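You operate a simulated robot arm through the tools that you are given. There is no shell and no other tool. Be economical: measure what you need, move in short steps, check, and stop when the job is done.

You run a simulated two-armed robot. Do the job below in one go: nothing can be reset, and whatever is moved stays where it is left.

## Task
Plate both jellies: left on the white plate, right on the red.
Fine: They come from the jelly press: raise each with its lever and lower both moulds again.

It is judged by the outcome, as a careful person would: the job done as asked, and still so three seconds after it is handed in. It fails if anything else is knocked over, pushed out of place, dropped, spilled or broken.

## Robot
Two 7-joint arms with fingered hands on one trunk that stands fixed in place. Base frame: the origin is at the foot of the trunk, x ahead of it, y to its left, z up. Lengths are in mm, angles in rad, forces in N, time in s.
The left shoulder is at [161, 125, 1153], the right one opposite. With the tool pointing down near the work surface each hand reaches from about 100 to 920 mm from the base axis, measured 20 degrees to its own side. Payload 3.7 kg a hand.
Tool frame (each hand has its own): the origin (TCP) lies between the finger pads and is the grasp point; the fingertips stand 25 mm ahead of it; z points along the fingers, y is the line along which they close. The gripper opens to 88 mm. The gripper's body begins 29 mm behind the TCP. The gripper is a hand of 5 fingers: y runs from the thumb to the fingers, the wrist lies at [-13, -97, -162] in the tool frame, and closing takes about 1.5 s.
Orientation is told as [roll, pitch, yaw] about the base's x, y, z axes, in that order, counted from this pose: with the fingers straight down and the wrist toward the robot, the tool's x, y and z point along [0, 1, 0], [1, 0, 0] and [0, 0, -1] of the base frame.

## Interface
- The arms move only by the tool move_arm. It takes "left_series", "right_series" or both (then of equal length, played together; a hand with none holds still); each is a list of rows, each a list of 7 numbers: the shift along the tool's x, y, z in mm, then the turn, a rotation vector about the tool's x, y, z in rad, then the closure, from 0 (fully open) to 1 (shut). In form: [[dx, dy, dz, wx, wy, wz, hand], ...]. A call has 1 to 8 rows; each row shifts and turns the commanded pose from where the row before left it, along the tool's axes as they then stand. Each row takes 0.2 s and may step no farther than 50 mm and 0.15 rad from the row before; otherwise, or with a gripper value out of range, the whole call is refused. Where a pose cannot be reached the arm comes as near as it can. A force on the tool above 40 N (or 10 N above the force at the start of the call, whichever is more), or a blocked arm, ends the call early, and 0.2 s more pass. Each finger travels about 45 mm/s and halts on what it meets, pressing with about 27 N; the grip force reading is that of the motor and also rises with nothing between the fingers. The clock runs only during rows and for 0.2 s after the last one: add rows that do not move to give the fingers time. The reply holds the time, the measured pose of the TCP, the force on the tool along the base axes, the opening and the grip force, in the units named above and with some noise, with the torque about the TCP (base axes, N m) and any sound that the robot's microphone picked up.
- Cameras (640 x 400 px; columns grow to the right, rows downward): "scene" is now at [253.9, 44.2, 1296.9]; the picture's right is [0.50, -0.87, 0.00], its down [-0.46, -0.26, -0.85] and it looks along [0.73, 0.42, -0.53] (base axes); focal length 214 px, centre (320, 200). "left" rides on the left gripper at [-59, -79, -105] in its tool frame; the picture's right is [-0.73, -0.32, 0.61], its down [0.62, -0.68, 0.38] and it looks along [0.29, 0.66, 0.70] (tool axes); focal length 234 px, centre (320, 200). "right" rides on the right gripper at [59, -79, -105] in its tool frame; the picture's right is [-0.73, 0.32, -0.61], its down [-0.62, -0.68, 0.38] and it looks along [-0.29, 0.66, 0.70] (tool axes); focal length 234 px, centre (320, 200). There is no depth. A picture from a camera that has moved, and an enlarged one, comes with that camera's place and axes in the base frame and with its lens.
- snapshot(camera): a new picture of that camera. It takes no simulated time.
- raise_lower(by): slides the trunk up (or, below 0, down) by that many mm; the arms and the scene camera ride with it, the base frame stays. It gives what a move gives, with no picture.
- hand_shape(shape, hand): the hand has 5 fingers and takes this shape, open, in about a second: jaw (thumb against the fingers, like two jaws); tri (thumb and two fingers); tip (a fingertip pinch); poke (one finger out to press); point (the index stretched); flat (the hand flat); cup (the hand cupped); fist (a fist). The gripper value then closes the fingers along that shape, each until it touches; the sizes above hold for jaw. It gives what a move gives, with no picture.
- aim_head(pan, tilt): turns the head with the scene camera to pan (to the left, within 1.396 rad either way) and tilt (down, from -0.506 to 1.204), counted from straight ahead of the robot. It gives what a move gives.
- inspect(camera, box): a new picture of the part [left, top, right, bottom] of that camera's present view, enlarged. It takes no simulated time.
- job_done(): hands the job in; it is judged then, once.

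Go step by step. Nothing tells you positions but the pictures and the camera data: compare them with the known pose of the tool, close in by small moves and look again before you grip or let go. The budget is 120 turns and 78 pictures, counting those below and the enlarged ones. Unless the task says otherwise, let go and move clear before handing in, and close with one line.

The tools are called after ">>>" by a JSON object that holds its "op" and its "data". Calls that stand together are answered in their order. move_arm: Moves the arms, as the interface text tells. Its arguments: {"type":"object","properties":{"left_series":{"type":"array","items":{"type":"array","items":{"type":"number"}}},"right_series":{"type":"array","items":{"type":"array","items":{"type":"number"}}}},"required":[]} The other tools are called the same way: raise_lower (by) slides the trunk up or down; hand_shape (shape, hand) gives the hand a shape; aim_head (pan, tilt) turns the head that bears the scene camera; snapshot (camera) takes a picture; inspect (camera, box) takes an enlarged picture of a part of a camera's view; job_done () hands the job in.

At the start:

```text
time_s: 0.0
left_tcp_pos: [400.0, 442.4, 1224.4]
left_orientation: [0.0, 0.0, 0.0]
left_force: [0.0, -0.8, 0.2]
left_moment: [0.0, 0.02, 0.05]
left_grip_width: 87.7
left_gripper_force: 0.1
left_shape: jaw
right_tcp_pos: [425.0, 84.0, 1191.1]
right_orientation: [0.006, 0.002, -0.007]
right_force: [-0.8, -0.5, 1.0]
right_moment: [0.0, -0.01, 0.01]
right_grip_width: 87.8
right_gripper_force: 0.1
right_shape: jaw
trunk travel left (down, up): [-175.0, 240.0]
head pan, tilt: [1.299, 0.082]
```

scene: 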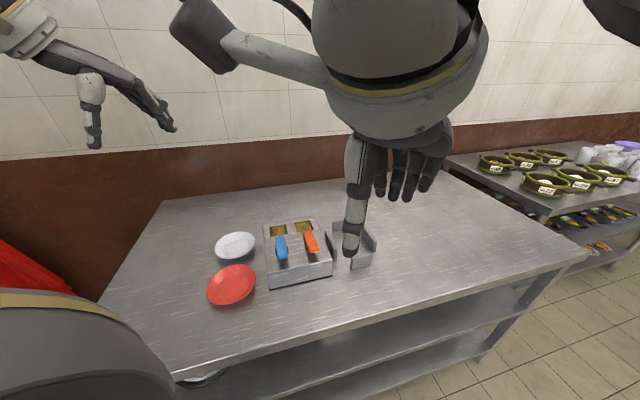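
right: 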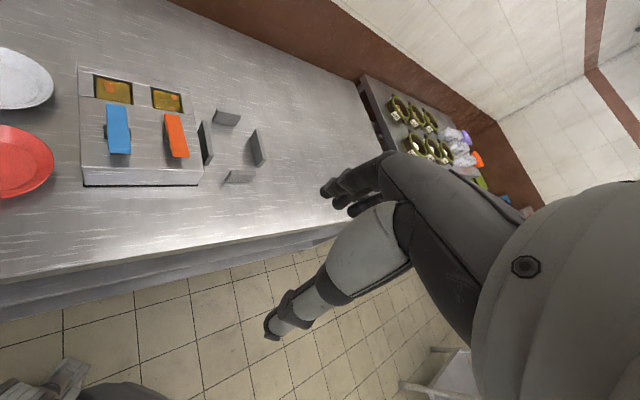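
left: 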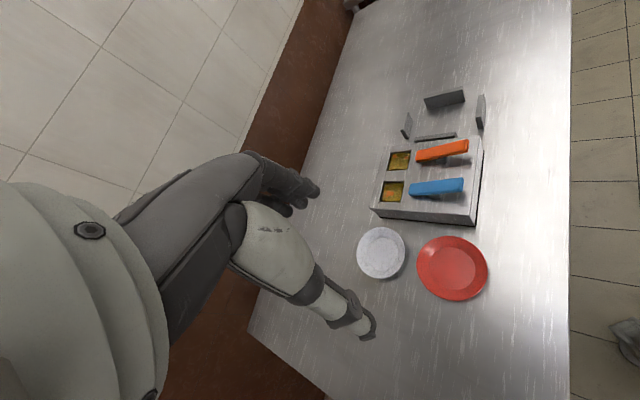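

I see a press with two wells holding jelly and a blue and an orange lever, with a white and a red plate to its left. I'll enlarge the views before measuring.

>>> {"op": "inspect", "data": {"camera": "scene", "box": [190, 200, 390, 325]}}

>>> {"op": "inspect", "data": {"camera": "right", "box": [0, 30, 288, 210]}}

>>> {"op": "inspect", "data": {"camera": "left", "box": [340, 70, 532, 310]}}

```text
3.20 times, centred on (290, 262) of scene
camera zoom: at [253.9, 44.2, 1296.9], right [0.5, -0.87, 0.0], down [-0.46, -0.26, -0.85], along [0.73, 0.42, -0.53], focal length 686 px, centre (416, 0)
```

zoom: 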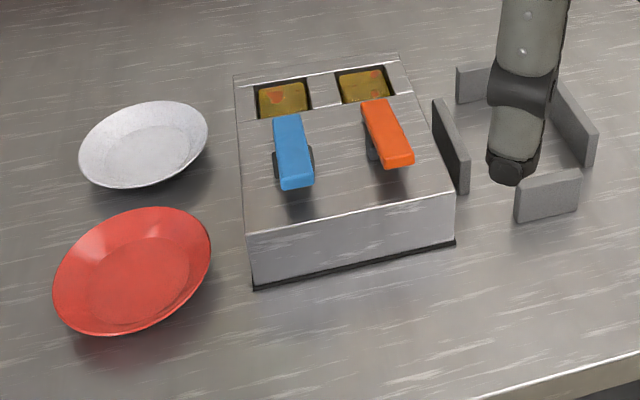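

```text
2.22 times, centred on (144, 120) of right
camera zoom: at [347.0, 143.2, 1296.0], right [0.32, -0.73, 0.6], down [-0.69, -0.62, -0.39], along [0.65, -0.29, -0.7], focal length 520 px, centre (711, 378)
```

zoom: 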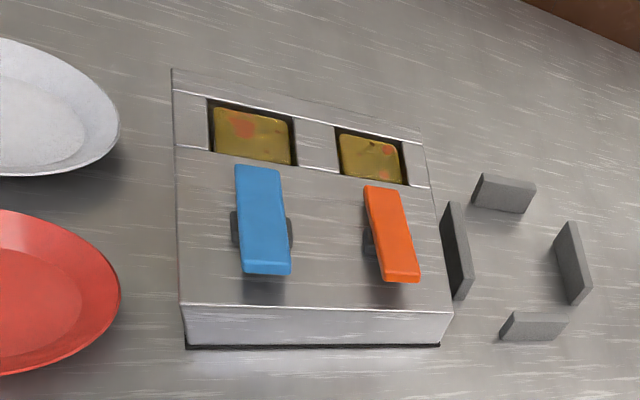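

```text
1.67 times, centred on (436, 190) of left
camera zoom: at [322.6, 384.3, 1328.9], right [-0.32, -0.73, -0.61], down [-0.68, 0.62, -0.38], along [0.66, 0.29, -0.7], focal length 390 px, centre (127, 217)
```

zoom: 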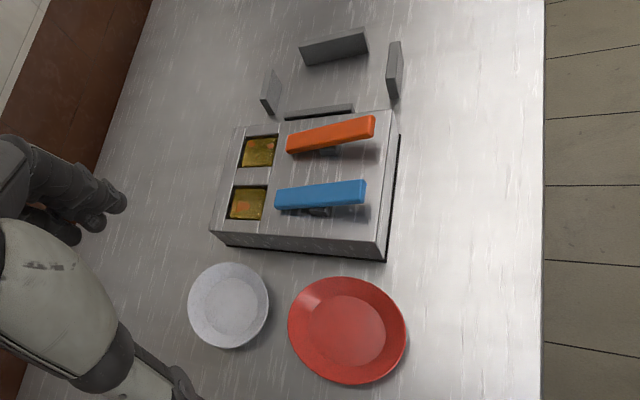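

The press is turned about 45°. I put its jellies near (629,407,868) and (685,350,868), the blue lever's front end near (531,309,896), and the table at about z=808. I'll bring the right hand, closed, above the blue lever and turn it to 45°.

>>> {"op": "move_arm", "data": {"right_series": [[33, 16.4, 24, 0, 0, 0, 0.3], [33, 16.4, 24, 0, 0, 0, 0.6], [33, 16.4, 24, 0, 0, 0, 1], [33, 16.4, 24, 0, 0, 0, 1], [33, 16.4, 24, 0, 0, 0, 1], [33, 16.4, 24, 0, 0, 0, 1], [33, 16.4, 24, 0, 0, 0, 1]]}}

>>> {"op": "move_arm", "data": {"right_series": [[0, 0, 0, 0, 0, -0.131, 1], [0, 0, 0, 0, 0, -0.131, 1], [0, 0, 0, 0, 0, -0.131, 1], [0, 0, 0, 0, 0, -0.131, 1], [0, 0, 0, 0, 0, -0.131, 1], [0, 0, 0, 0, 0, -0.131, 1], [0, 0, 0, 0, 0, 0, 1]]}}

>>> {"op": "snapshot", "data": {"camera": "scene"}}

>>> {"op": "snapshot", "data": {"camera": "right"}}

```text
time_s: 1.6
left_tcp_pos: [399.6, 442.4, 1224.5]
left_orientation: [0.0, -0.001, 0.001]
left_force: [-0.1, -0.3, -0.3]
left_moment: [0.02, -0.01, 0.02]
left_grip_width: 87.5
left_gripper_force: 0.1
left_shape: jaw
right_tcp_pos: [528.8, 286.9, 1040.7]
right_orientation: [0.007, -0.002, -0.009]
right_force: [-0.7, -0.5, 0.3]
right_moment: [0.01, 0.01, 0.0]
right_grip_width: 0.0
right_gripper_force: 27.2
right_shape: jaw
right hand out of reach, approached as far as the arm can: row 7
trunk travel left (down, up): [-175.0, 240.0]
head pan, tilt: [1.299, 0.082]
```

```text
time_s: 3.2
left_tcp_pos: [401.9, 443.9, 1224.6]
left_orientation: [0.0, 0.001, 0.001]
left_force: [-0.4, -0.6, -0.2]
left_moment: [0.0, 0.0, -0.05]
left_grip_width: 87.5
left_gripper_force: 0.0
left_shape: jaw
right_tcp_pos: [531.3, 286.9, 1044.1]
right_orientation: [0.006, -0.003, 0.779]
right_force: [-0.6, 0.0, 0.1]
right_moment: [-0.01, -0.01, 0.0]
right_grip_width: 0.0
right_gripper_force: 26.4
right_shape: jaw
trunk travel left (down, up): [-175.0, 240.0]
head pan, tilt: [1.299, 0.082]
```

```text
71 pictures are left
camera scene: at [200.8, 88.3, 1341.4], right [0.96, -0.27, 0.0], down [-0.02, -0.08, -1.0], along [0.27, 0.96, -0.08], focal length 214 px, centre (320, 200)
```

scene: 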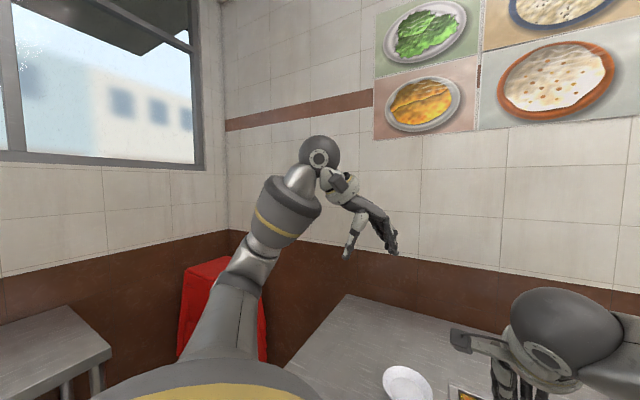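

```text
70 pictures are left
camera right: at [432.8, 273.3, 1148.1], right [0.74, -0.29, 0.6], down [-0.05, -0.92, -0.39], along [0.67, 0.26, -0.7], focal length 234 px, centre (320, 200)
```

right: 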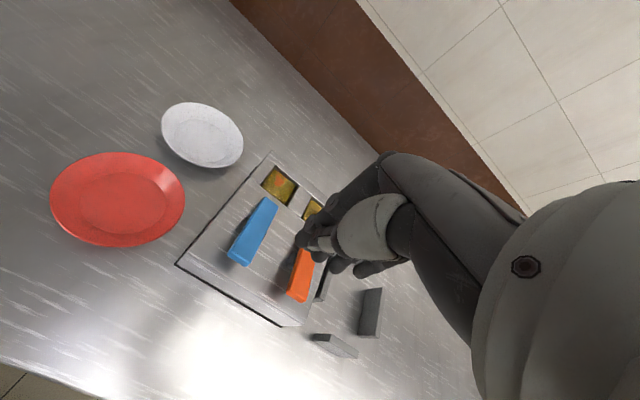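

The head has settled away from the table, and the right arm barely reaches across to the press. I'll withdraw the right arm, aim the head back, and use the left arm for the levers.

>>> {"op": "move_arm", "data": {"right_series": [[-12, -35, -22, 0, 0, 0, 1], [-12, -35, -22, 0, 0, 0, 1], [-12, -35, -22, 0, 0, 0, 1], [-12, -35, -22, 0, 0, 0, 1], [-12, -35, -22, 0, 0, 0, 1], [-12, -35, -22, 0, 0, 0, 1]]}}

>>> {"op": "aim_head", "data": {"pan": 0.72, "tilt": 0.75}}

>>> {"op": "move_arm", "data": {"left_series": [[-17.9, 20, 32, 0, 0, 0, 0.3], [-17.9, 20, 32, 0, 0, 0, 0.6], [-17.9, 20, 32, 0, 0, 0, 1], [-17.9, 20, 32, 0, 0, 0, 1], [-17.9, 20, 32, 0, 0, 0, 1], [-17.9, 20, 32, 0, 0, 0, 1], [-17.9, 20, 32, 0, 0, 0, 1]]}}

>>> {"op": "move_arm", "data": {"left_series": [[0, 0, 0, 0, 0, 0.131, 1], [0, 0, 0, 0, 0, 0.131, 1], [0, 0, 0, 0, 0, 0.131, 1], [0, 0, 0, 0, 0, 0.131, 1], [0, 0, 0, 0, 0, 0.131, 1], [0, 0, 0, 0, 0, 0.131, 1], [0, 0, 0, 0, 0, 0, 1]]}}

>>> {"op": "snapshot", "data": {"camera": "scene"}}

>>> {"op": "snapshot", "data": {"camera": "left"}}

```text
time_s: 4.8
left_tcp_pos: [399.3, 442.4, 1224.5]
left_orientation: [-0.001, -0.004, 0.001]
left_force: [-0.2, 0.3, -0.1]
left_moment: [0.01, 0.0, -0.03]
left_grip_width: 87.6
left_gripper_force: 0.0
left_shape: jaw
right_tcp_pos: [455.4, 80.2, 1134.2]
right_orientation: [-0.01, 0.115, 0.698]
right_force: [0.2, 0.1, 0.8]
right_moment: [-0.01, -0.01, -0.02]
right_grip_width: 0.1
right_gripper_force: 26.9
right_shape: jaw
trunk travel left (down, up): [-175.0, 240.0]
head pan, tilt: [1.299, 0.082]
stopped in row 6 (right hand): the arm was blocked; the commanded pose is now the measured one
```

```text
time_s: 5.8
left_tcp_pos: [401.8, 442.9, 1224.1]
left_orientation: [0.001, -0.001, 0.002]
left_force: [0.7, 0.0, 0.0]
left_moment: [-0.01, -0.02, -0.01]
left_grip_width: 87.8
left_gripper_force: 0.0
left_shape: jaw
right_tcp_pos: [453.5, 78.9, 1136.2]
right_orientation: [-0.01, 0.104, 0.703]
right_force: [0.2, -0.4, -0.7]
right_moment: [-0.03, 0.02, -0.01]
right_grip_width: 0.1
right_gripper_force: 27.6
right_shape: jaw
trunk travel left (down, up): [-175.0, 240.0]
head pan, tilt: [0.721, 0.75]
```

```text
time_s: 7.5
left_tcp_pos: [541.4, 315.9, 1001.6]
left_orientation: [0.001, 0.001, 0.0]
left_force: [0.5, 0.5, -0.3]
left_moment: [0.02, 0.05, 0.02]
left_grip_width: 0.2
left_gripper_force: 27.1
left_shape: jaw
right_tcp_pos: [455.0, 79.3, 1135.9]
right_orientation: [-0.009, 0.105, 0.705]
right_force: [-1.0, -0.4, 0.3]
right_moment: [0.02, -0.01, 0.03]
right_grip_width: 0.0
right_gripper_force: 27.0
right_shape: jaw
trunk travel left (down, up): [-175.0, 240.0]
head pan, tilt: [0.721, 0.75]
```

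```text
time_s: 9.1
left_tcp_pos: [539.7, 318.9, 1000.0]
left_orientation: [0.001, 0.002, -0.787]
left_force: [0.1, -0.3, -0.6]
left_moment: [0.02, 0.0, -0.02]
left_grip_width: 0.0
left_gripper_force: 27.5
left_shape: jaw
right_tcp_pos: [454.9, 79.2, 1135.3]
right_orientation: [-0.007, 0.107, 0.707]
right_force: [0.6, -0.5, 0.2]
right_moment: [0.0, 0.01, -0.01]
right_grip_width: 0.0
right_gripper_force: 27.4
right_shape: jaw
trunk travel left (down, up): [-175.0, 240.0]
head pan, tilt: [0.721, 0.75]
```

```text
69 pictures are left
camera scene: at [237.2, 56.5, 1281.3], right [0.68, -0.73, 0.0], down [-0.5, -0.46, -0.74], along [0.54, 0.5, -0.68], focal length 214 px, centre (320, 200)
```

scene: 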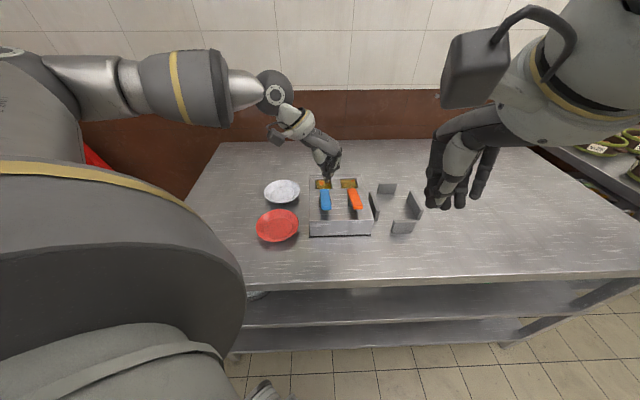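

```text
68 pictures are left
camera left: at [444.2, 332.5, 1104.9], right [-0.74, -0.28, -0.61], down [-0.04, 0.92, -0.38], along [0.67, -0.26, -0.7], focal length 234 px, centre (320, 200)
```

left: 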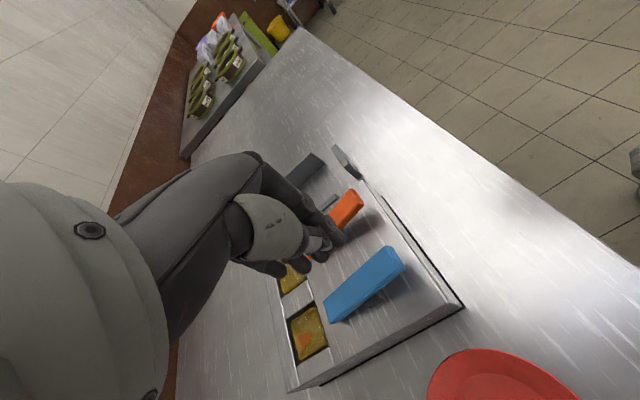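

The left hand is above the blue lever's front. I'll lower to just above it and check.

>>> {"op": "move_arm", "data": {"left_series": [[0, 0, 30, 0, 0, 0, 1], [0, 0, 30, 0, 0, 0, 1], [0, 0, 5, 0, 0, 0, 1]]}}

>>> {"op": "inspect", "data": {"camera": "scene", "box": [250, 140, 410, 240]}}

>>> {"op": "snapshot", "data": {"camera": "left"}}

```text
time_s: 9.8
left_tcp_pos: [540.6, 319.7, 935.3]
left_orientation: [0.0, 0.0, -0.786]
left_force: [-0.3, 1.1, -0.3]
left_moment: [0.02, -0.01, 0.01]
left_grip_width: 0.0
left_gripper_force: 26.8
left_shape: jaw
right_tcp_pos: [454.3, 80.0, 1136.3]
right_orientation: [-0.011, 0.106, 0.705]
right_force: [0.3, 0.2, -0.7]
right_moment: [-0.01, 0.0, -0.02]
right_grip_width: 0.0
right_gripper_force: 27.3
right_shape: jaw
trunk travel left (down, up): [-175.0, 240.0]
head pan, tilt: [0.721, 0.75]
```

```text
4.00 times, centred on (330, 190) of scene
camera zoom: at [237.2, 56.5, 1281.3], right [0.68, -0.73, 0.0], down [-0.5, -0.46, -0.74], along [0.54, 0.5, -0.68], focal length 858 px, centre (280, 240)
```

zoom: 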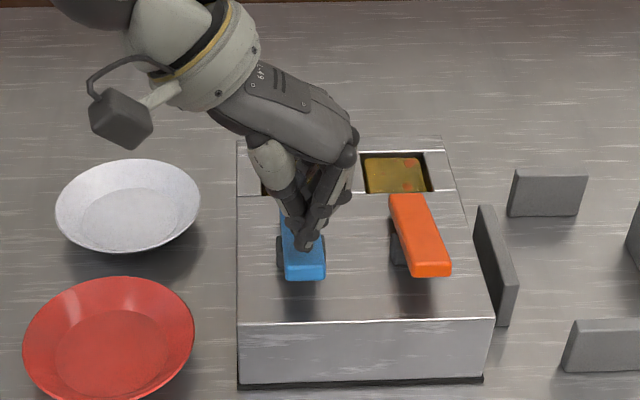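

```text
66 pictures are left
camera left: at [443.7, 333.6, 1040.5], right [-0.74, -0.28, -0.61], down [-0.04, 0.92, -0.38], along [0.67, -0.26, -0.7], focal length 234 px, centre (320, 200)
```

left: 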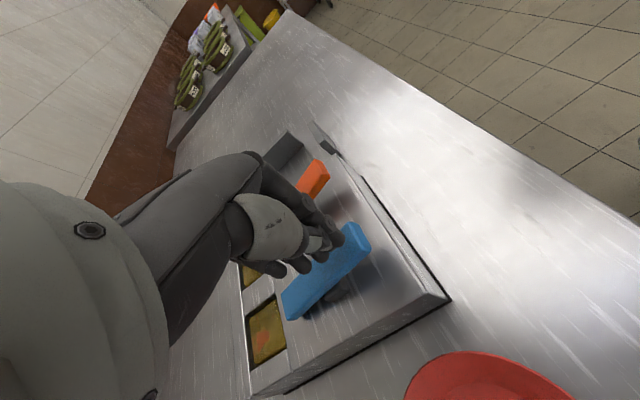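

The fingertips are over the lever a little behind its front end. I'll shift slightly forward and press down gently.

>>> {"op": "move_arm", "data": {"left_series": [[-7, 0, 5, 0, 0, 0, 1], [0, 0, 8, 0, 0, 0, 1], [0, 0, 6, 0, 0, 0, 1], [0, 0, 6, 0, 0, 0, 1], [0, 0, 6, 0, 0, 0, 1], [0, 0, 5, 0, 0, 0, 1]]}}

>>> {"op": "inspect", "data": {"camera": "scene", "box": [250, 140, 410, 240]}}

```text
time_s: 11.4
left_tcp_pos: [538.7, 308.5, 907.3]
left_orientation: [0.01, -0.018, -0.789]
left_force: [-7.4, -6.7, 20.8]
left_moment: [-0.02, 0.12, 0.06]
left_grip_width: 0.0
left_gripper_force: 27.1
left_shape: jaw
right_tcp_pos: [452.1, 78.1, 1135.7]
right_orientation: [-0.01, 0.106, 0.704]
right_force: [-0.8, 1.0, 0.5]
right_moment: [0.01, 0.02, -0.01]
right_grip_width: 0.0
right_gripper_force: 27.3
right_shape: jaw
trunk travel left (down, up): [-175.0, 240.0]
head pan, tilt: [0.721, 0.75]
stopped in row 6 (left hand): the force on the tool passed its limit at 41 N (the readings are from after the stop); the commanded pose is now the measured one
```

```text
4.00 times, centred on (330, 190) of scene
camera zoom: at [235.2, 55.0, 1281.5], right [0.68, -0.74, 0.0], down [-0.5, -0.46, -0.74], along [0.54, 0.5, -0.68], focal length 858 px, centre (280, 240)
```

zoom: 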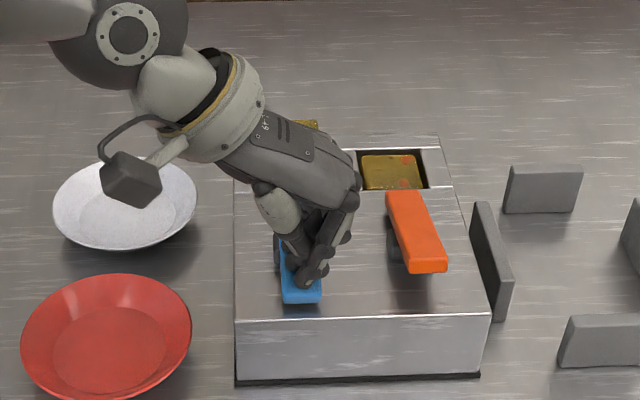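

The lever tipped and the left jelly is showing above the press. I'll lift off to see whether it stays up.

>>> {"op": "move_arm", "data": {"left_series": [[0, 0, -20, 0, 0, 0, 1], [0, 0, -40, 0, 0, 0, 1], [-30, 0, -40, 0, 0, 0, 0.5], [-30, 0, -10, 0, 0, 0, 0.5], [0, 0, 0, 0, 0, 0, 0.5]]}}

>>> {"op": "inspect", "data": {"camera": "scene", "box": [250, 140, 410, 240]}}

>>> {"op": "snapshot", "data": {"camera": "left"}}

```text
time_s: 12.6
left_tcp_pos: [493.4, 269.3, 1011.1]
left_orientation: [0.006, -0.01, -0.787]
left_force: [-0.1, -0.1, -0.5]
left_moment: [0.02, 0.01, 0.02]
left_grip_width: 43.6
left_gripper_force: 0.0
left_shape: jaw
right_tcp_pos: [454.8, 79.8, 1136.4]
right_orientation: [-0.008, 0.106, 0.703]
right_force: [-0.2, 0.0, 0.0]
right_moment: [-0.02, -0.01, -0.02]
right_grip_width: 0.0
right_gripper_force: 26.9
right_shape: jaw
trunk travel left (down, up): [-175.0, 240.0]
head pan, tilt: [0.721, 0.75]
```

```text
4.00 times, centred on (330, 190) of scene
camera zoom: at [237.8, 55.9, 1281.1], right [0.67, -0.74, 0.0], down [-0.5, -0.46, -0.74], along [0.54, 0.5, -0.68], focal length 858 px, centre (280, 240)
```

zoom: 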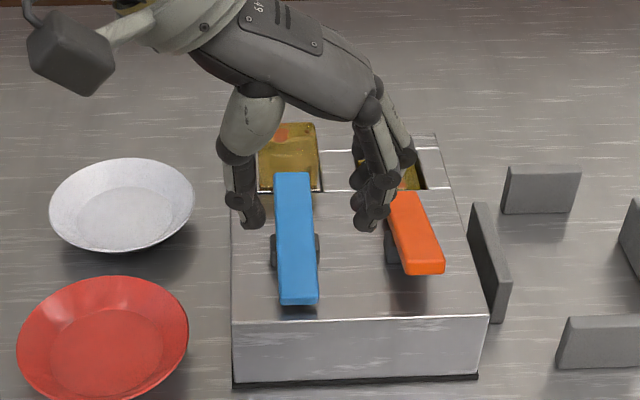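

```text
63 pictures are left
camera left: at [396.1, 283.1, 1115.1], right [-0.74, -0.29, -0.61], down [-0.04, 0.92, -0.39], along [0.68, -0.26, -0.69], focal length 234 px, centre (320, 200)
```

left: 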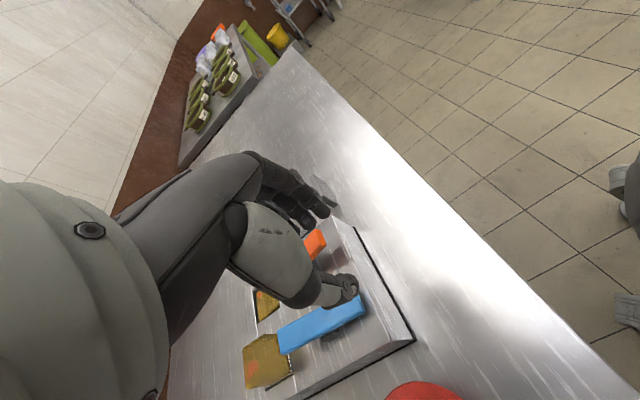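

The mould stays up by itself. The left jelly stands about 30 mm proud and is about 46 mm wide. Next I'll hover over it with the hand partly open.

>>> {"op": "move_arm", "data": {"left_series": [[38.7, 0, 8, 0, 0, 0, 0.25], [38.7, 0, 8, 0, 0, 0, 0.25], [38.7, 0, 8, 0, 0, 0, 0.25], [38.7, 0, 8, 0, 0, 0, 0.25], [38.7, 0, 8, 0, 0, 0, 0.25], [0, 0, 0, 0, 0, 0, 0.25]]}}

>>> {"op": "snapshot", "data": {"camera": "left"}}

>>> {"op": "inspect", "data": {"camera": "scene", "box": [266, 130, 386, 205]}}

```text
time_s: 14.0
left_tcp_pos: [634.6, 407.8, 973.7]
left_orientation: [0.008, -0.011, -0.788]
left_force: [-0.3, -0.2, 0.4]
left_moment: [0.01, 0.04, 0.0]
left_grip_width: 65.9
left_gripper_force: 0.1
left_shape: jaw
right_tcp_pos: [454.8, 80.5, 1136.4]
right_orientation: [-0.008, 0.106, 0.705]
right_force: [-0.8, 0.2, -0.7]
right_moment: [-0.01, -0.01, 0.01]
right_grip_width: 0.0
right_gripper_force: 27.0
right_shape: jaw
trunk travel left (down, up): [-175.0, 240.0]
head pan, tilt: [0.721, 0.75]
```

```text
62 pictures are left
camera left: at [535.2, 421.9, 1077.4], right [-0.73, -0.29, -0.62], down [-0.03, 0.92, -0.39], along [0.68, -0.26, -0.69], focal length 234 px, centre (320, 200)
```

left: 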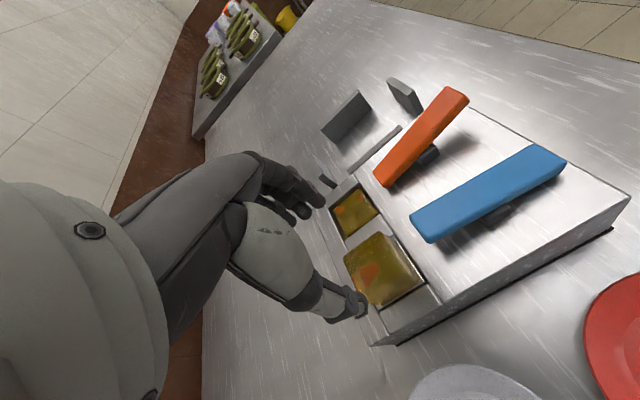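

```text
5.33 times, centred on (326, 168) of scene
camera zoom: at [237.2, 55.9, 1281.4], right [0.67, -0.74, 0.0], down [-0.5, -0.46, -0.74], along [0.54, 0.5, -0.68], focal length 1144 px, centre (288, 373)
```

zoom: 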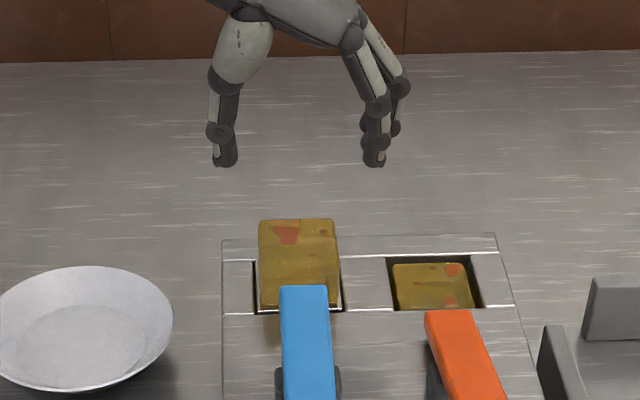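

In the scene view the hand's midpoint lines up laterally with the jelly. I'll enlarge the hand camera to check depth.

>>> {"op": "inspect", "data": {"camera": "left", "box": [300, 180, 460, 350]}}

```text
2.35 times, centred on (380, 265) of left
camera zoom: at [535.2, 421.9, 1077.4], right [-0.73, -0.29, -0.62], down [-0.03, 0.92, -0.39], along [0.68, -0.26, -0.69], focal length 551 px, centre (179, 47)
```

zoom: 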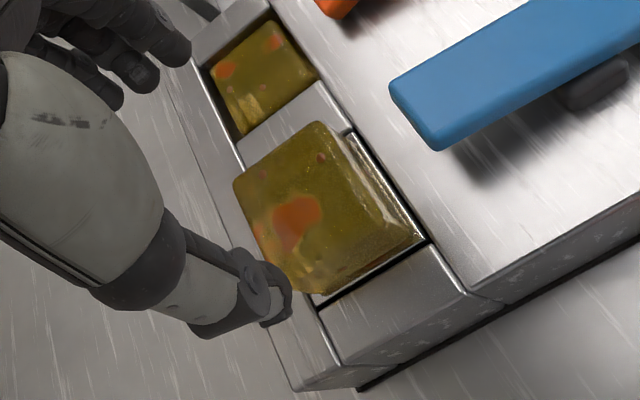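

The jelly is centred near (629.5,409.5), top at about z=902. I'll correct by a few mm and descend around it.

>>> {"op": "move_arm", "data": {"left_series": [[-3, -2.5, 20, 0, 0, 0, 0.25], [0, 0, 20, 0, 0, 0, 0.25], [0, 0, 15, 0, 0, 0, 0.25], [0, 0, 11, 0, 0, 0, 0.25], [0, 0, 0, 0, 0, 0, 0.25]]}}

>>> {"op": "inspect", "data": {"camera": "scene", "box": [266, 130, 386, 205]}}

>>> {"op": "inspect", "data": {"camera": "left", "box": [240, 160, 480, 310]}}

```text
time_s: 15.2
left_tcp_pos: [629.7, 407.0, 908.8]
left_orientation: [0.007, -0.012, -0.785]
left_force: [0.1, -0.5, -0.2]
left_moment: [-0.03, 0.01, -0.04]
left_grip_width: 65.6
left_gripper_force: 0.1
left_shape: jaw
right_tcp_pos: [454.6, 79.7, 1135.3]
right_orientation: [-0.01, 0.107, 0.703]
right_force: [0.0, -0.8, -0.1]
right_moment: [-0.02, -0.02, 0.0]
right_grip_width: 0.0
right_gripper_force: 27.2
right_shape: jaw
trunk travel left (down, up): [-175.0, 240.0]
head pan, tilt: [0.721, 0.75]
```

```text
5.33 times, centred on (326, 168) of scene
camera zoom: at [237.6, 55.9, 1281.3], right [0.67, -0.74, 0.0], down [-0.5, -0.46, -0.74], along [0.54, 0.5, -0.68], focal length 1144 px, centre (288, 373)
```

zoom: 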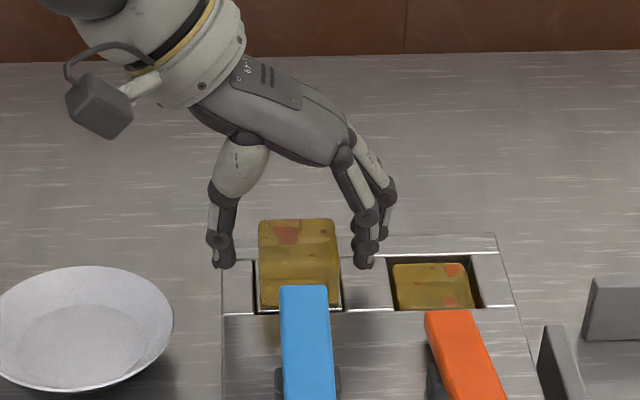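

```text
2.67 times, centred on (360, 235) of left
camera zoom: at [530.7, 421.5, 1012.5], right [-0.73, -0.29, -0.62], down [-0.03, 0.92, -0.39], along [0.68, -0.26, -0.69], focal length 624 px, centre (213, 107)
```

zoom: 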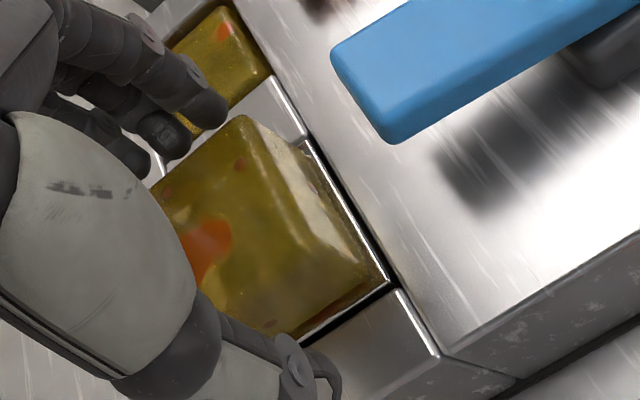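

The fingers straddle the jelly with depth right and about 2 mm left of centre. I'll nudge, lower slightly and close gradually.

>>> {"op": "move_arm", "data": {"left_series": [[0, 2.5, 4, 0, 0, 0, 0.25], [0, 0, 0, 0, 0, 0, 0.35], [0, 0, 0, 0, 0, 0, 0.45], [0, 0, 0, 0, 0, 0, 0.49], [0, 0, 0, 0, 0, 0, 0.52], [0, 0, 0, 0, 0, 0, 0.54], [0, 0, 0, 0, 0, 0, 0.54]]}}

>>> {"op": "inspect", "data": {"camera": "scene", "box": [266, 130, 386, 205]}}

```text
time_s: 16.8
left_tcp_pos: [630.4, 404.2, 903.8]
left_orientation: [0.007, -0.01, -0.787]
left_force: [-0.3, 0.5, -0.2]
left_moment: [0.03, 0.02, -0.02]
left_grip_width: 38.1
left_gripper_force: 27.0
left_shape: jaw
right_tcp_pos: [454.9, 81.2, 1136.9]
right_orientation: [-0.01, 0.107, 0.707]
right_force: [1.0, 0.6, 0.4]
right_moment: [-0.05, -0.01, 0.0]
right_grip_width: 0.0
right_gripper_force: 26.7
right_shape: jaw
trunk travel left (down, up): [-175.0, 240.0]
head pan, tilt: [0.721, 0.75]
```

```text
5.33 times, centred on (326, 168) of scene
camera zoom: at [237.7, 56.0, 1281.3], right [0.67, -0.74, 0.0], down [-0.5, -0.46, -0.74], along [0.54, 0.5, -0.68], focal length 1144 px, centre (288, 373)
```

zoom: 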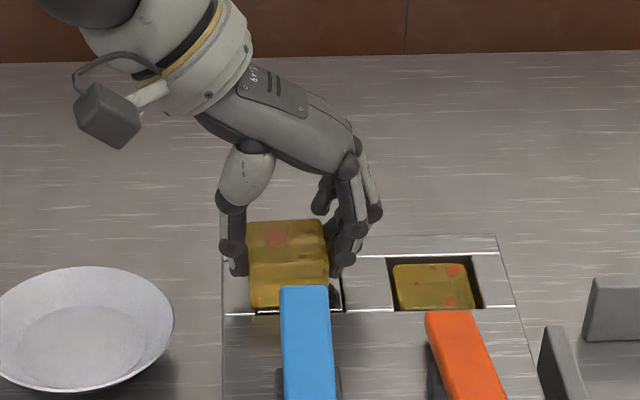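

The jelly is gripped, having slid about 5 mm left. I'll lift gently and check.

>>> {"op": "move_arm", "data": {"left_series": [[0, 0, -8, 0, 0, 0, 0.54], [0, 0, -12, 0, 0, 0, 0.54], [0, 0, -20, 0, 0, 0, 0.54], [0, 0, -20, 0, 0, 0, 0.54], [0, 0, 0, 0, 0, 0, 0.54]]}}

>>> {"op": "inspect", "data": {"camera": "scene", "box": [250, 130, 410, 230]}}

>>> {"op": "snapshot", "data": {"camera": "left"}}

```text
time_s: 18.0
left_tcp_pos: [631.7, 404.7, 963.9]
left_orientation: [0.005, -0.01, -0.786]
left_force: [-0.1, 0.8, -0.9]
left_moment: [-0.03, 0.02, 0.03]
left_grip_width: 38.4
left_gripper_force: 27.0
left_shape: jaw
right_tcp_pos: [455.2, 81.0, 1136.0]
right_orientation: [-0.008, 0.106, 0.705]
right_force: [-0.5, 0.0, 0.6]
right_moment: [0.0, 0.02, -0.01]
right_grip_width: 0.1
right_gripper_force: 26.7
right_shape: jaw
trunk travel left (down, up): [-175.0, 240.0]
head pan, tilt: [0.721, 0.75]
```

```text
4.00 times, centred on (330, 180) of scene
camera zoom: at [238.0, 56.2, 1281.2], right [0.67, -0.74, 0.0], down [-0.5, -0.46, -0.74], along [0.54, 0.5, -0.68], focal length 858 px, centre (280, 280)
```

zoom: 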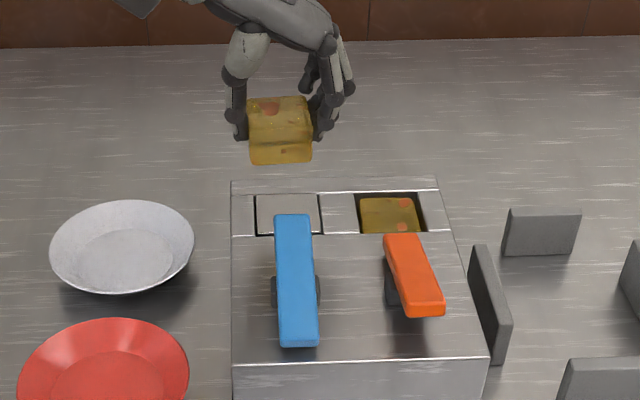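

```text
55 pictures are left
camera left: at [533.5, 420.3, 1067.5], right [-0.74, -0.29, -0.61], down [-0.04, 0.92, -0.39], along [0.68, -0.26, -0.69], focal length 234 px, centre (320, 200)
```

left: 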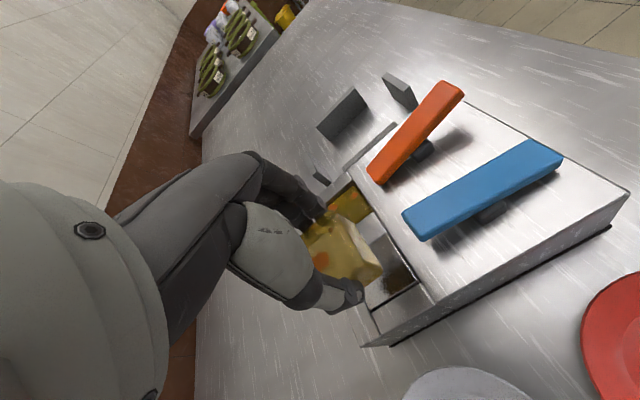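

The jelly is held upright and clear, its base about 30 mm below the TCP. I'll carry it above the white plate, estimated near (547,518).

>>> {"op": "move_arm", "data": {"left_series": [[5, -35, 0, 0, 0, 0, 0.54], [5, -35, 0, 0, 0, 0, 0.54], [5, -35, 5, 0, 0, 0, 0.54], [5, -35, 10, 0, 0, 0, 0.54], [0, 0, 10, 0, 0, 0, 0.54], [0, 0, 0, 0, 0, 0, 0.54]]}}

>>> {"op": "inspect", "data": {"camera": "scene", "box": [230, 120, 390, 220]}}

>>> {"op": "snapshot", "data": {"camera": "left"}}

```text
time_s: 19.4
left_tcp_pos: [548.2, 518.8, 936.6]
left_orientation: [0.006, -0.012, -0.789]
left_force: [1.0, 0.1, -1.0]
left_moment: [0.01, -0.02, -0.01]
left_grip_width: 38.5
left_gripper_force: 26.5
left_shape: jaw
right_tcp_pos: [455.7, 79.8, 1135.6]
right_orientation: [-0.008, 0.108, 0.705]
right_force: [-0.6, -0.4, -0.4]
right_moment: [-0.02, -0.01, 0.01]
right_grip_width: 0.1
right_gripper_force: 27.5
right_shape: jaw
trunk travel left (down, up): [-175.0, 240.0]
head pan, tilt: [0.721, 0.75]
```

```text
4.00 times, centred on (310, 170) of scene
camera zoom: at [237.6, 56.2, 1281.4], right [0.67, -0.74, 0.0], down [-0.5, -0.46, -0.74], along [0.54, 0.5, -0.68], focal length 858 px, centre (360, 320)
```

zoom: 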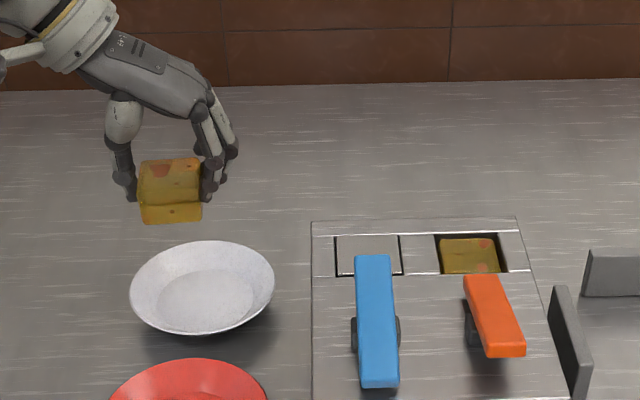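

```text
53 pictures are left
camera left: at [447.6, 533.6, 1041.4], right [-0.73, -0.29, -0.62], down [-0.03, 0.92, -0.39], along [0.68, -0.26, -0.69], focal length 234 px, centre (320, 200)
```

left: 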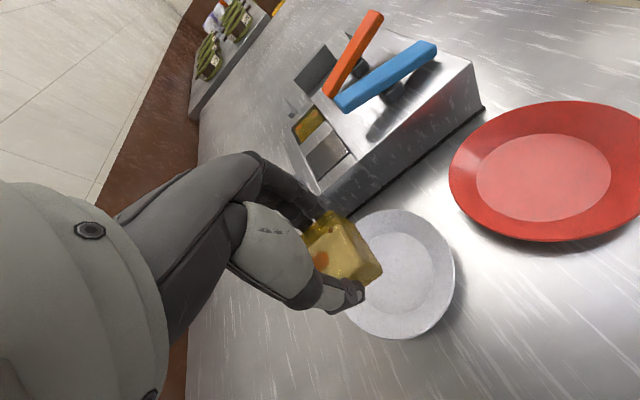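

The two views put the plate centre slightly right and forward of the jelly. I'll shift that way, come down partway and look again.

>>> {"op": "move_arm", "data": {"left_series": [[-5, 8, 15, 0, 0, 0, 0.54], [0, 0, 20, 0, 0, 0, 0.54], [0, 0, 18, 0, 0, 0, 0.54], [0, 0, 0, 0, 0, 0, 0.54]]}}

>>> {"op": "inspect", "data": {"camera": "scene", "box": [230, 150, 326, 210]}}

>>> {"op": "inspect", "data": {"camera": "left", "box": [270, 180, 510, 380]}}

```text
time_s: 20.4
left_tcp_pos: [550.3, 508.6, 885.0]
left_orientation: [0.007, -0.011, -0.787]
left_force: [-0.8, 0.7, -1.4]
left_moment: [-0.02, -0.01, -0.02]
left_grip_width: 38.4
left_gripper_force: 27.4
left_shape: jaw
right_tcp_pos: [454.1, 80.2, 1137.4]
right_orientation: [-0.007, 0.107, 0.706]
right_force: [0.3, 0.3, 0.3]
right_moment: [0.0, 0.05, 0.0]
right_grip_width: 0.3
right_gripper_force: 26.9
right_shape: jaw
trunk travel left (down, up): [-175.0, 240.0]
head pan, tilt: [0.721, 0.75]
```

```text
6.67 times, centred on (278, 180) of scene
camera zoom: at [237.6, 56.1, 1281.4], right [0.67, -0.74, 0.0], down [-0.5, -0.46, -0.74], along [0.54, 0.5, -0.68], focal length 1430 px, centre (600, 333)
```

zoom: 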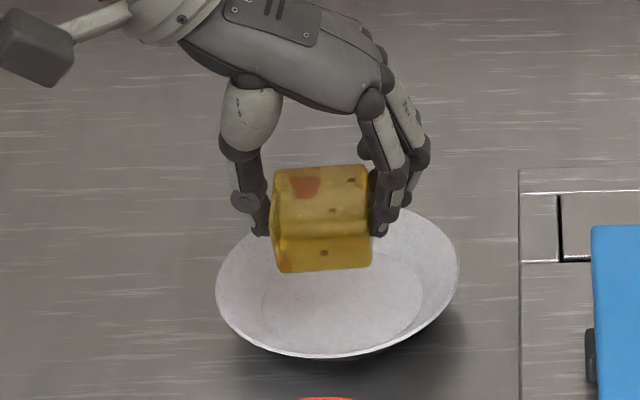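

```text
2.00 times, centred on (390, 280) of left
camera zoom: at [451.0, 522.5, 988.2], right [-0.73, -0.29, -0.62], down [-0.03, 0.92, -0.39], along [0.68, -0.26, -0.69], focal length 468 px, centre (180, 40)
```

zoom: 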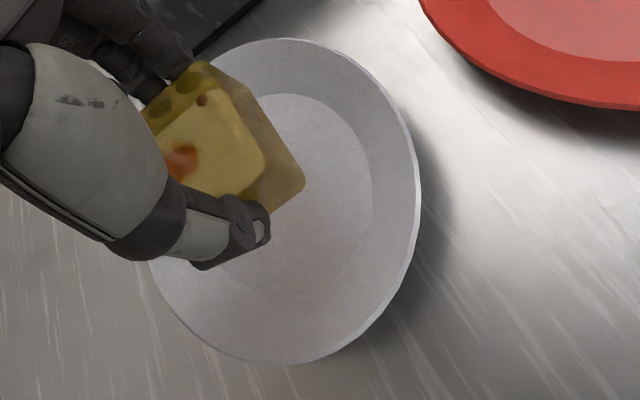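

The jelly is centred over the plate within a few mm by both views. I'll lower it slowly toward the plate base.

>>> {"op": "move_arm", "data": {"left_series": [[0, 0, 10, 0, 0, 0, 0.54], [0, 0, 10, 0, 0, 0, 0.54], [0, 0, 8, 0, 0, 0, 0.54], [0, 0, 0, 0, 0, 0, 0.54]]}}

>>> {"op": "inspect", "data": {"camera": "scene", "box": [230, 150, 326, 210]}}

>>> {"op": "inspect", "data": {"camera": "left", "box": [270, 180, 510, 380]}}

```text
time_s: 21.4
left_tcp_pos: [548.7, 507.4, 855.7]
left_orientation: [0.006, -0.011, -0.787]
left_force: [0.2, 0.5, -0.5]
left_moment: [-0.01, -0.03, -0.02]
left_grip_width: 38.3
left_gripper_force: 27.1
left_shape: jaw
right_tcp_pos: [454.5, 79.6, 1135.4]
right_orientation: [-0.009, 0.107, 0.704]
right_force: [-0.1, 0.0, 0.7]
right_moment: [0.0, -0.02, -0.01]
right_grip_width: 0.1
right_gripper_force: 27.4
right_shape: jaw
trunk travel left (down, up): [-175.0, 240.0]
head pan, tilt: [0.721, 0.75]
```

```text
6.67 times, centred on (278, 180) of scene
camera zoom: at [237.7, 56.1, 1281.4], right [0.67, -0.74, 0.0], down [-0.5, -0.46, -0.74], along [0.54, 0.5, -0.68], focal length 1430 px, centre (600, 333)
```

zoom: 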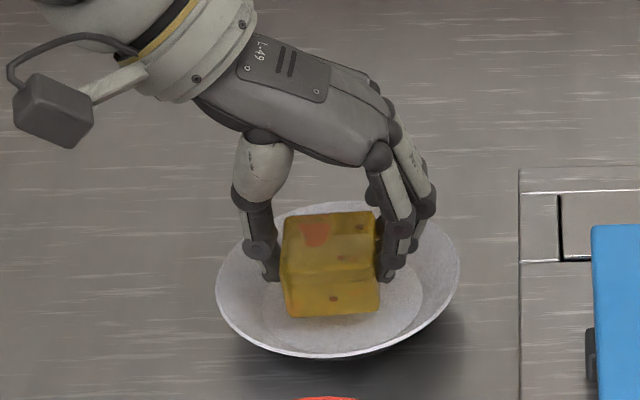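

```text
2.00 times, centred on (390, 280) of left
camera zoom: at [451.3, 522.3, 959.9], right [-0.73, -0.29, -0.62], down [-0.03, 0.92, -0.39], along [0.68, -0.26, -0.69], focal length 468 px, centre (180, 40)
```

zoom: 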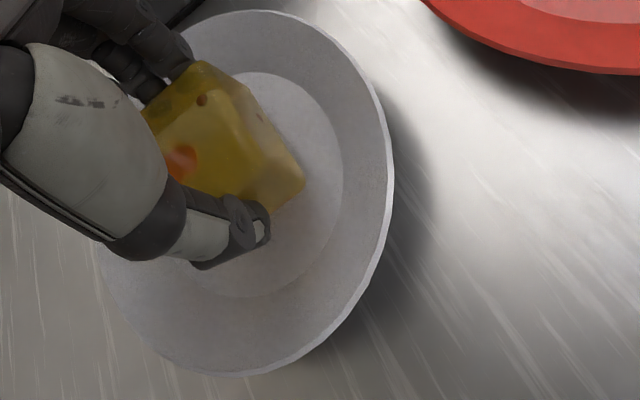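

It looks well placed; I'll lower the last millimetres in small steps watching the force.

>>> {"op": "move_arm", "data": {"left_series": [[0, -2, 3, 0, 0, 0, 0.54], [0, 0, 3, 0, 0, 0, 0.54], [0, 0, 0, 0, 0, 0, 0.54]]}}

>>> {"op": "move_arm", "data": {"left_series": [[0, 0, 2, 0, 0, 0, 0.54], [0, 0, 0, 0, 0, 0, 0.54]]}}

>>> {"op": "inspect", "data": {"camera": "scene", "box": [230, 150, 326, 210]}}

```text
time_s: 22.2
left_tcp_pos: [547.8, 510.4, 851.1]
left_orientation: [0.009, -0.01, -0.787]
left_force: [-0.8, 0.7, -0.3]
left_moment: [0.03, -0.01, 0.04]
left_grip_width: 38.4
left_gripper_force: 27.0
left_shape: jaw
right_tcp_pos: [454.5, 80.0, 1135.9]
right_orientation: [-0.008, 0.106, 0.706]
right_force: [-1.4, 0.5, -0.1]
right_moment: [0.02, 0.01, -0.02]
right_grip_width: 0.1
right_gripper_force: 26.9
right_shape: jaw
trunk travel left (down, up): [-175.0, 240.0]
head pan, tilt: [0.721, 0.75]
```

```text
time_s: 22.8
left_tcp_pos: [548.0, 509.3, 849.7]
left_orientation: [0.005, -0.009, -0.787]
left_force: [0.3, 0.2, -1.6]
left_moment: [0.01, 0.04, 0.01]
left_grip_width: 38.3
left_gripper_force: 26.5
left_shape: jaw
right_tcp_pos: [454.6, 80.2, 1136.4]
right_orientation: [-0.01, 0.106, 0.706]
right_force: [-0.1, -0.1, 0.3]
right_moment: [0.01, 0.0, 0.0]
right_grip_width: 0.1
right_gripper_force: 27.1
right_shape: jaw
trunk travel left (down, up): [-175.0, 240.0]
head pan, tilt: [0.721, 0.75]
```

```text
6.67 times, centred on (278, 180) of scene
camera zoom: at [237.7, 56.2, 1281.3], right [0.68, -0.74, 0.0], down [-0.5, -0.46, -0.74], along [0.54, 0.5, -0.68], focal length 1430 px, centre (600, 333)
```

zoom: 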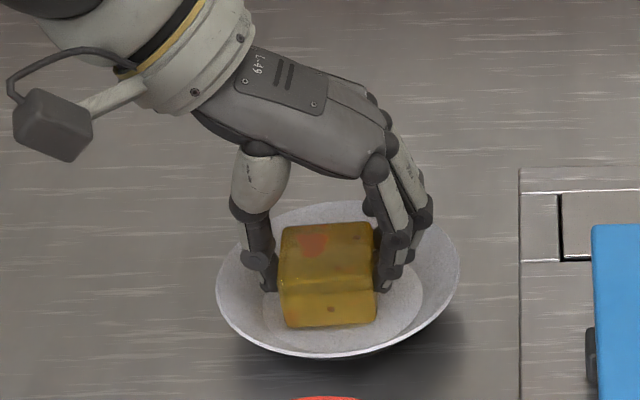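

No contact yet; I'll keep lowering in 2 mm steps.

>>> {"op": "move_arm", "data": {"left_series": [[0, 0, 2, 0, 0, 0, 0.54], [0, 0, 0, 0, 0, 0, 0.54]]}}

>>> {"op": "move_arm", "data": {"left_series": [[0, 0, 2, 0, 0, 0, 0.54], [0, 0, 0, 0, 0, 0, 0.54]]}}

>>> {"op": "move_arm", "data": {"left_series": [[0, 0, 2, 0, 0, 0, 0.54], [0, 0, 0, 0, 0, 0, 0.54]]}}

>>> {"op": "inspect", "data": {"camera": "left", "box": [270, 180, 510, 380]}}

```text
time_s: 23.4
left_tcp_pos: [547.8, 509.0, 847.6]
left_orientation: [0.007, -0.011, -0.787]
left_force: [0.0, 0.5, -0.2]
left_moment: [-0.01, 0.0, -0.01]
left_grip_width: 38.1
left_gripper_force: 27.0
left_shape: jaw
right_tcp_pos: [454.6, 78.7, 1135.8]
right_orientation: [-0.008, 0.106, 0.705]
right_force: [-0.5, 0.0, 0.0]
right_moment: [0.0, -0.03, -0.02]
right_grip_width: 0.0
right_gripper_force: 27.0
right_shape: jaw
trunk travel left (down, up): [-175.0, 240.0]
head pan, tilt: [0.721, 0.75]
```

```text
time_s: 24.0
left_tcp_pos: [547.7, 509.2, 846.2]
left_orientation: [0.007, -0.013, -0.787]
left_force: [0.0, -0.1, 4.9]
left_moment: [0.04, 0.04, -0.02]
left_grip_width: 37.9
left_gripper_force: 26.6
left_shape: jaw
right_tcp_pos: [452.9, 80.7, 1135.5]
right_orientation: [-0.009, 0.107, 0.705]
right_force: [0.2, -0.7, -0.2]
right_moment: [-0.01, -0.04, 0.0]
right_grip_width: 0.1
right_gripper_force: 26.3
right_shape: jaw
trunk travel left (down, up): [-175.0, 240.0]
head pan, tilt: [0.721, 0.75]
```

```text
time_s: 24.6
left_tcp_pos: [546.6, 509.2, 846.4]
left_orientation: [0.012, -0.012, -0.787]
left_force: [0.7, 1.8, 13.8]
left_moment: [0.18, 0.07, 0.0]
left_grip_width: 38.3
left_gripper_force: 26.9
left_shape: jaw
right_tcp_pos: [453.1, 78.8, 1137.4]
right_orientation: [-0.009, 0.105, 0.705]
right_force: [-0.7, 0.4, 0.3]
right_moment: [0.04, 0.0, -0.01]
right_grip_width: 0.0
right_gripper_force: 27.2
right_shape: jaw
trunk travel left (down, up): [-175.0, 240.0]
head pan, tilt: [0.721, 0.75]
```

```text
2.00 times, centred on (390, 280) of left
camera zoom: at [449.1, 523.6, 948.5], right [-0.73, -0.29, -0.62], down [-0.03, 0.92, -0.39], along [0.68, -0.26, -0.68], focal length 468 px, centre (180, 40)
```

zoom: 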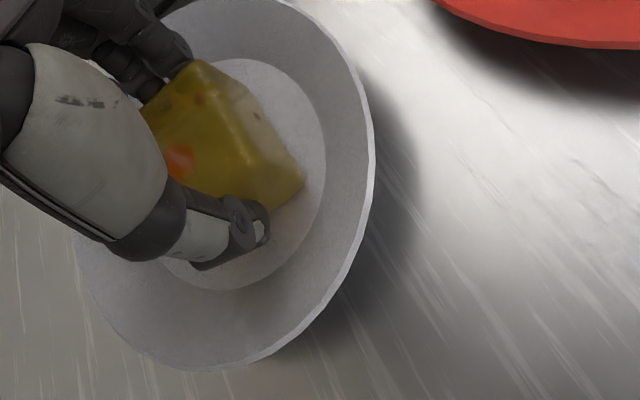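

The jelly is down on the plate base. I'll ease off 2 mm, open slightly, and lift straight up.

>>> {"op": "move_arm", "data": {"left_series": [[0, 0, -2, 0, 0, 0, 0.54], [0, 0, 0, 0, 0, 0, 0.48], [0, 0, 0, 0, 0, 0, 0.43], [0, 0, 0, 0, 0, 0, 0.4], [0, 0, -3, 0, 0, 0, 0.37], [0, 0, -10, 0, 0, 0, 0.33], [0, 0, -20, 0, 0, 0, 0.3], [0, 0, -20, 0, 0, 0, 0.3]]}}

>>> {"op": "inspect", "data": {"camera": "scene", "box": [230, 140, 390, 240]}}

```text
time_s: 26.4
left_tcp_pos: [546.3, 508.5, 899.9]
left_orientation: [0.006, -0.011, -0.787]
left_force: [0.3, -0.6, -0.5]
left_moment: [0.01, 0.0, -0.01]
left_grip_width: 61.3
left_gripper_force: 0.1
left_shape: jaw
right_tcp_pos: [454.2, 79.9, 1135.7]
right_orientation: [-0.01, 0.108, 0.705]
right_force: [0.7, 0.9, -0.5]
right_moment: [0.02, 0.01, -0.03]
right_grip_width: 0.4
right_gripper_force: 27.3
right_shape: jaw
trunk travel left (down, up): [-175.0, 240.0]
head pan, tilt: [0.721, 0.75]
```

```text
4.00 times, centred on (310, 190) of scene
camera zoom: at [237.4, 56.1, 1281.4], right [0.68, -0.74, 0.0], down [-0.5, -0.46, -0.74], along [0.54, 0.5, -0.68], focal length 858 px, centre (360, 240)
```

zoom: 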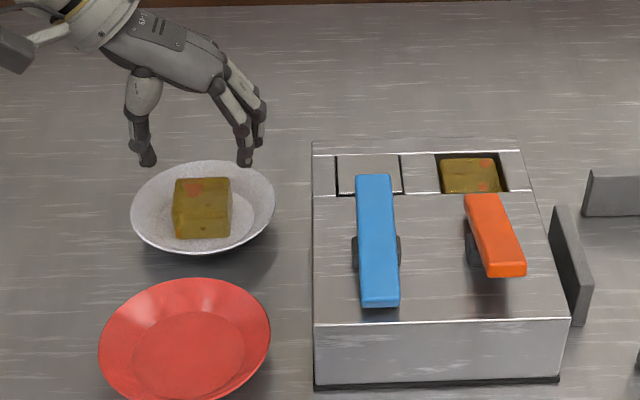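

The left jelly sits neatly on the white plate. Next I'll lower the left mould by pressing the raised rear end of the blue lever, about (600,377).

>>> {"op": "move_arm", "data": {"left_series": [[0, 0, -30, 0, 0, 0, 0.5], [0, 0, -30, 0, 0, 0, 0.8], [-14, 33, 0, 0, 0, 0, 1], [-14, 33, 0, 0, 0, 0, 1], [-14, 33, 0, 0, 0, 0, 1], [-13, 32, 0, 0, 0, 0, 1], [0, 0, 15, 0, 0, 0, 1], [0, 0, 10, 0, 0, 0, 1]]}}

>>> {"op": "inspect", "data": {"camera": "scene", "box": [266, 140, 394, 220]}}

>>> {"op": "inspect", "data": {"camera": "left", "box": [240, 130, 560, 330]}}

```text
time_s: 28.2
left_tcp_pos: [599.9, 378.0, 933.3]
left_orientation: [0.007, -0.011, -0.786]
left_force: [-0.2, 0.3, -0.3]
left_moment: [0.01, -0.07, 0.03]
left_grip_width: 0.0
left_gripper_force: 27.1
left_shape: jaw
right_tcp_pos: [454.2, 79.7, 1134.9]
right_orientation: [-0.01, 0.107, 0.705]
right_force: [0.1, -0.5, 0.2]
right_moment: [0.0, 0.03, -0.02]
right_grip_width: 0.0
right_gripper_force: 27.3
right_shape: jaw
trunk travel left (down, up): [-175.0, 240.0]
head pan, tilt: [0.721, 0.75]
```

```text
5.00 times, centred on (330, 180) of scene
camera zoom: at [237.8, 56.1, 1281.2], right [0.68, -0.74, 0.0], down [-0.5, -0.46, -0.74], along [0.54, 0.5, -0.68], focal length 1072 px, centre (270, 300)
```

zoom: 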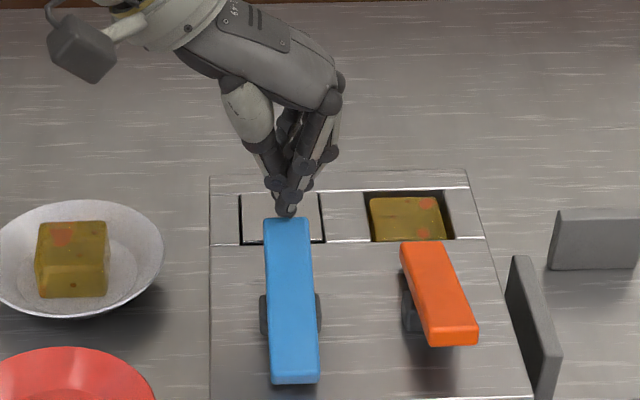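

```text
2.00 times, centred on (400, 230) of left
camera zoom: at [501.7, 392.4, 1036.2], right [-0.73, -0.29, -0.62], down [-0.03, 0.92, -0.39], along [0.68, -0.26, -0.69], focal length 468 px, centre (160, 140)
```

zoom: 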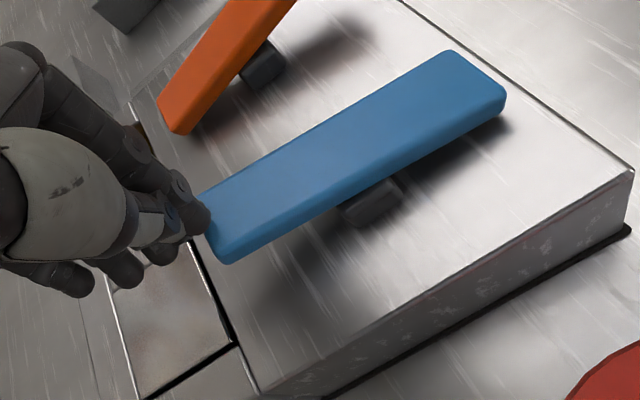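

The fingertip lines up with the lever's rear end. I'll press down in small steps.

>>> {"op": "move_arm", "data": {"left_series": [[-4, 0, 8, 0, 0, 0, 1], [0, 0, 6, 0, 0, 0, 1], [0, 0, 6, 0, 0, 0, 1], [0, 0, 6, 0, 0, 0, 1], [0, 0, 6, 0, 0, 0, 1], [0, 0, 5, 0, 0, 0, 1], [0, 0, 4, 0, 0, 0, 1]]}}

>>> {"op": "inspect", "data": {"camera": "scene", "box": [266, 140, 394, 220]}}

```text
time_s: 29.7
left_tcp_pos: [605.3, 374.1, 907.4]
left_orientation: [0.023, -0.035, -0.785]
left_force: [-0.5, 2.2, 22.4]
left_moment: [0.01, 0.2, -0.06]
left_grip_width: 0.0
left_gripper_force: 26.8
left_shape: jaw
right_tcp_pos: [454.3, 79.3, 1135.3]
right_orientation: [-0.008, 0.106, 0.704]
right_force: [-0.8, 0.0, -1.1]
right_moment: [-0.01, -0.02, 0.01]
right_grip_width: 0.0
right_gripper_force: 26.8
right_shape: jaw
trunk travel left (down, up): [-175.0, 240.0]
head pan, tilt: [0.721, 0.75]
stopped in row 7 (left hand): the force on the tool passed its limit at 45 N (the readings are from after the stop); the commanded pose is now the measured one
```

```text
5.00 times, centred on (330, 180) of scene
camera zoom: at [237.2, 55.6, 1281.1], right [0.67, -0.74, 0.0], down [-0.5, -0.46, -0.73], along [0.54, 0.49, -0.68], focal length 1072 px, centre (270, 300)
```

zoom: 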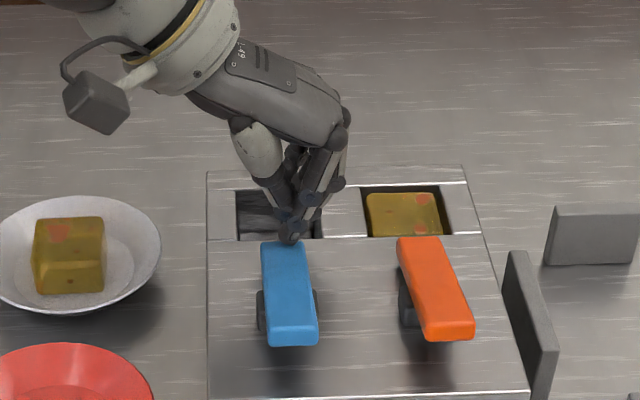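

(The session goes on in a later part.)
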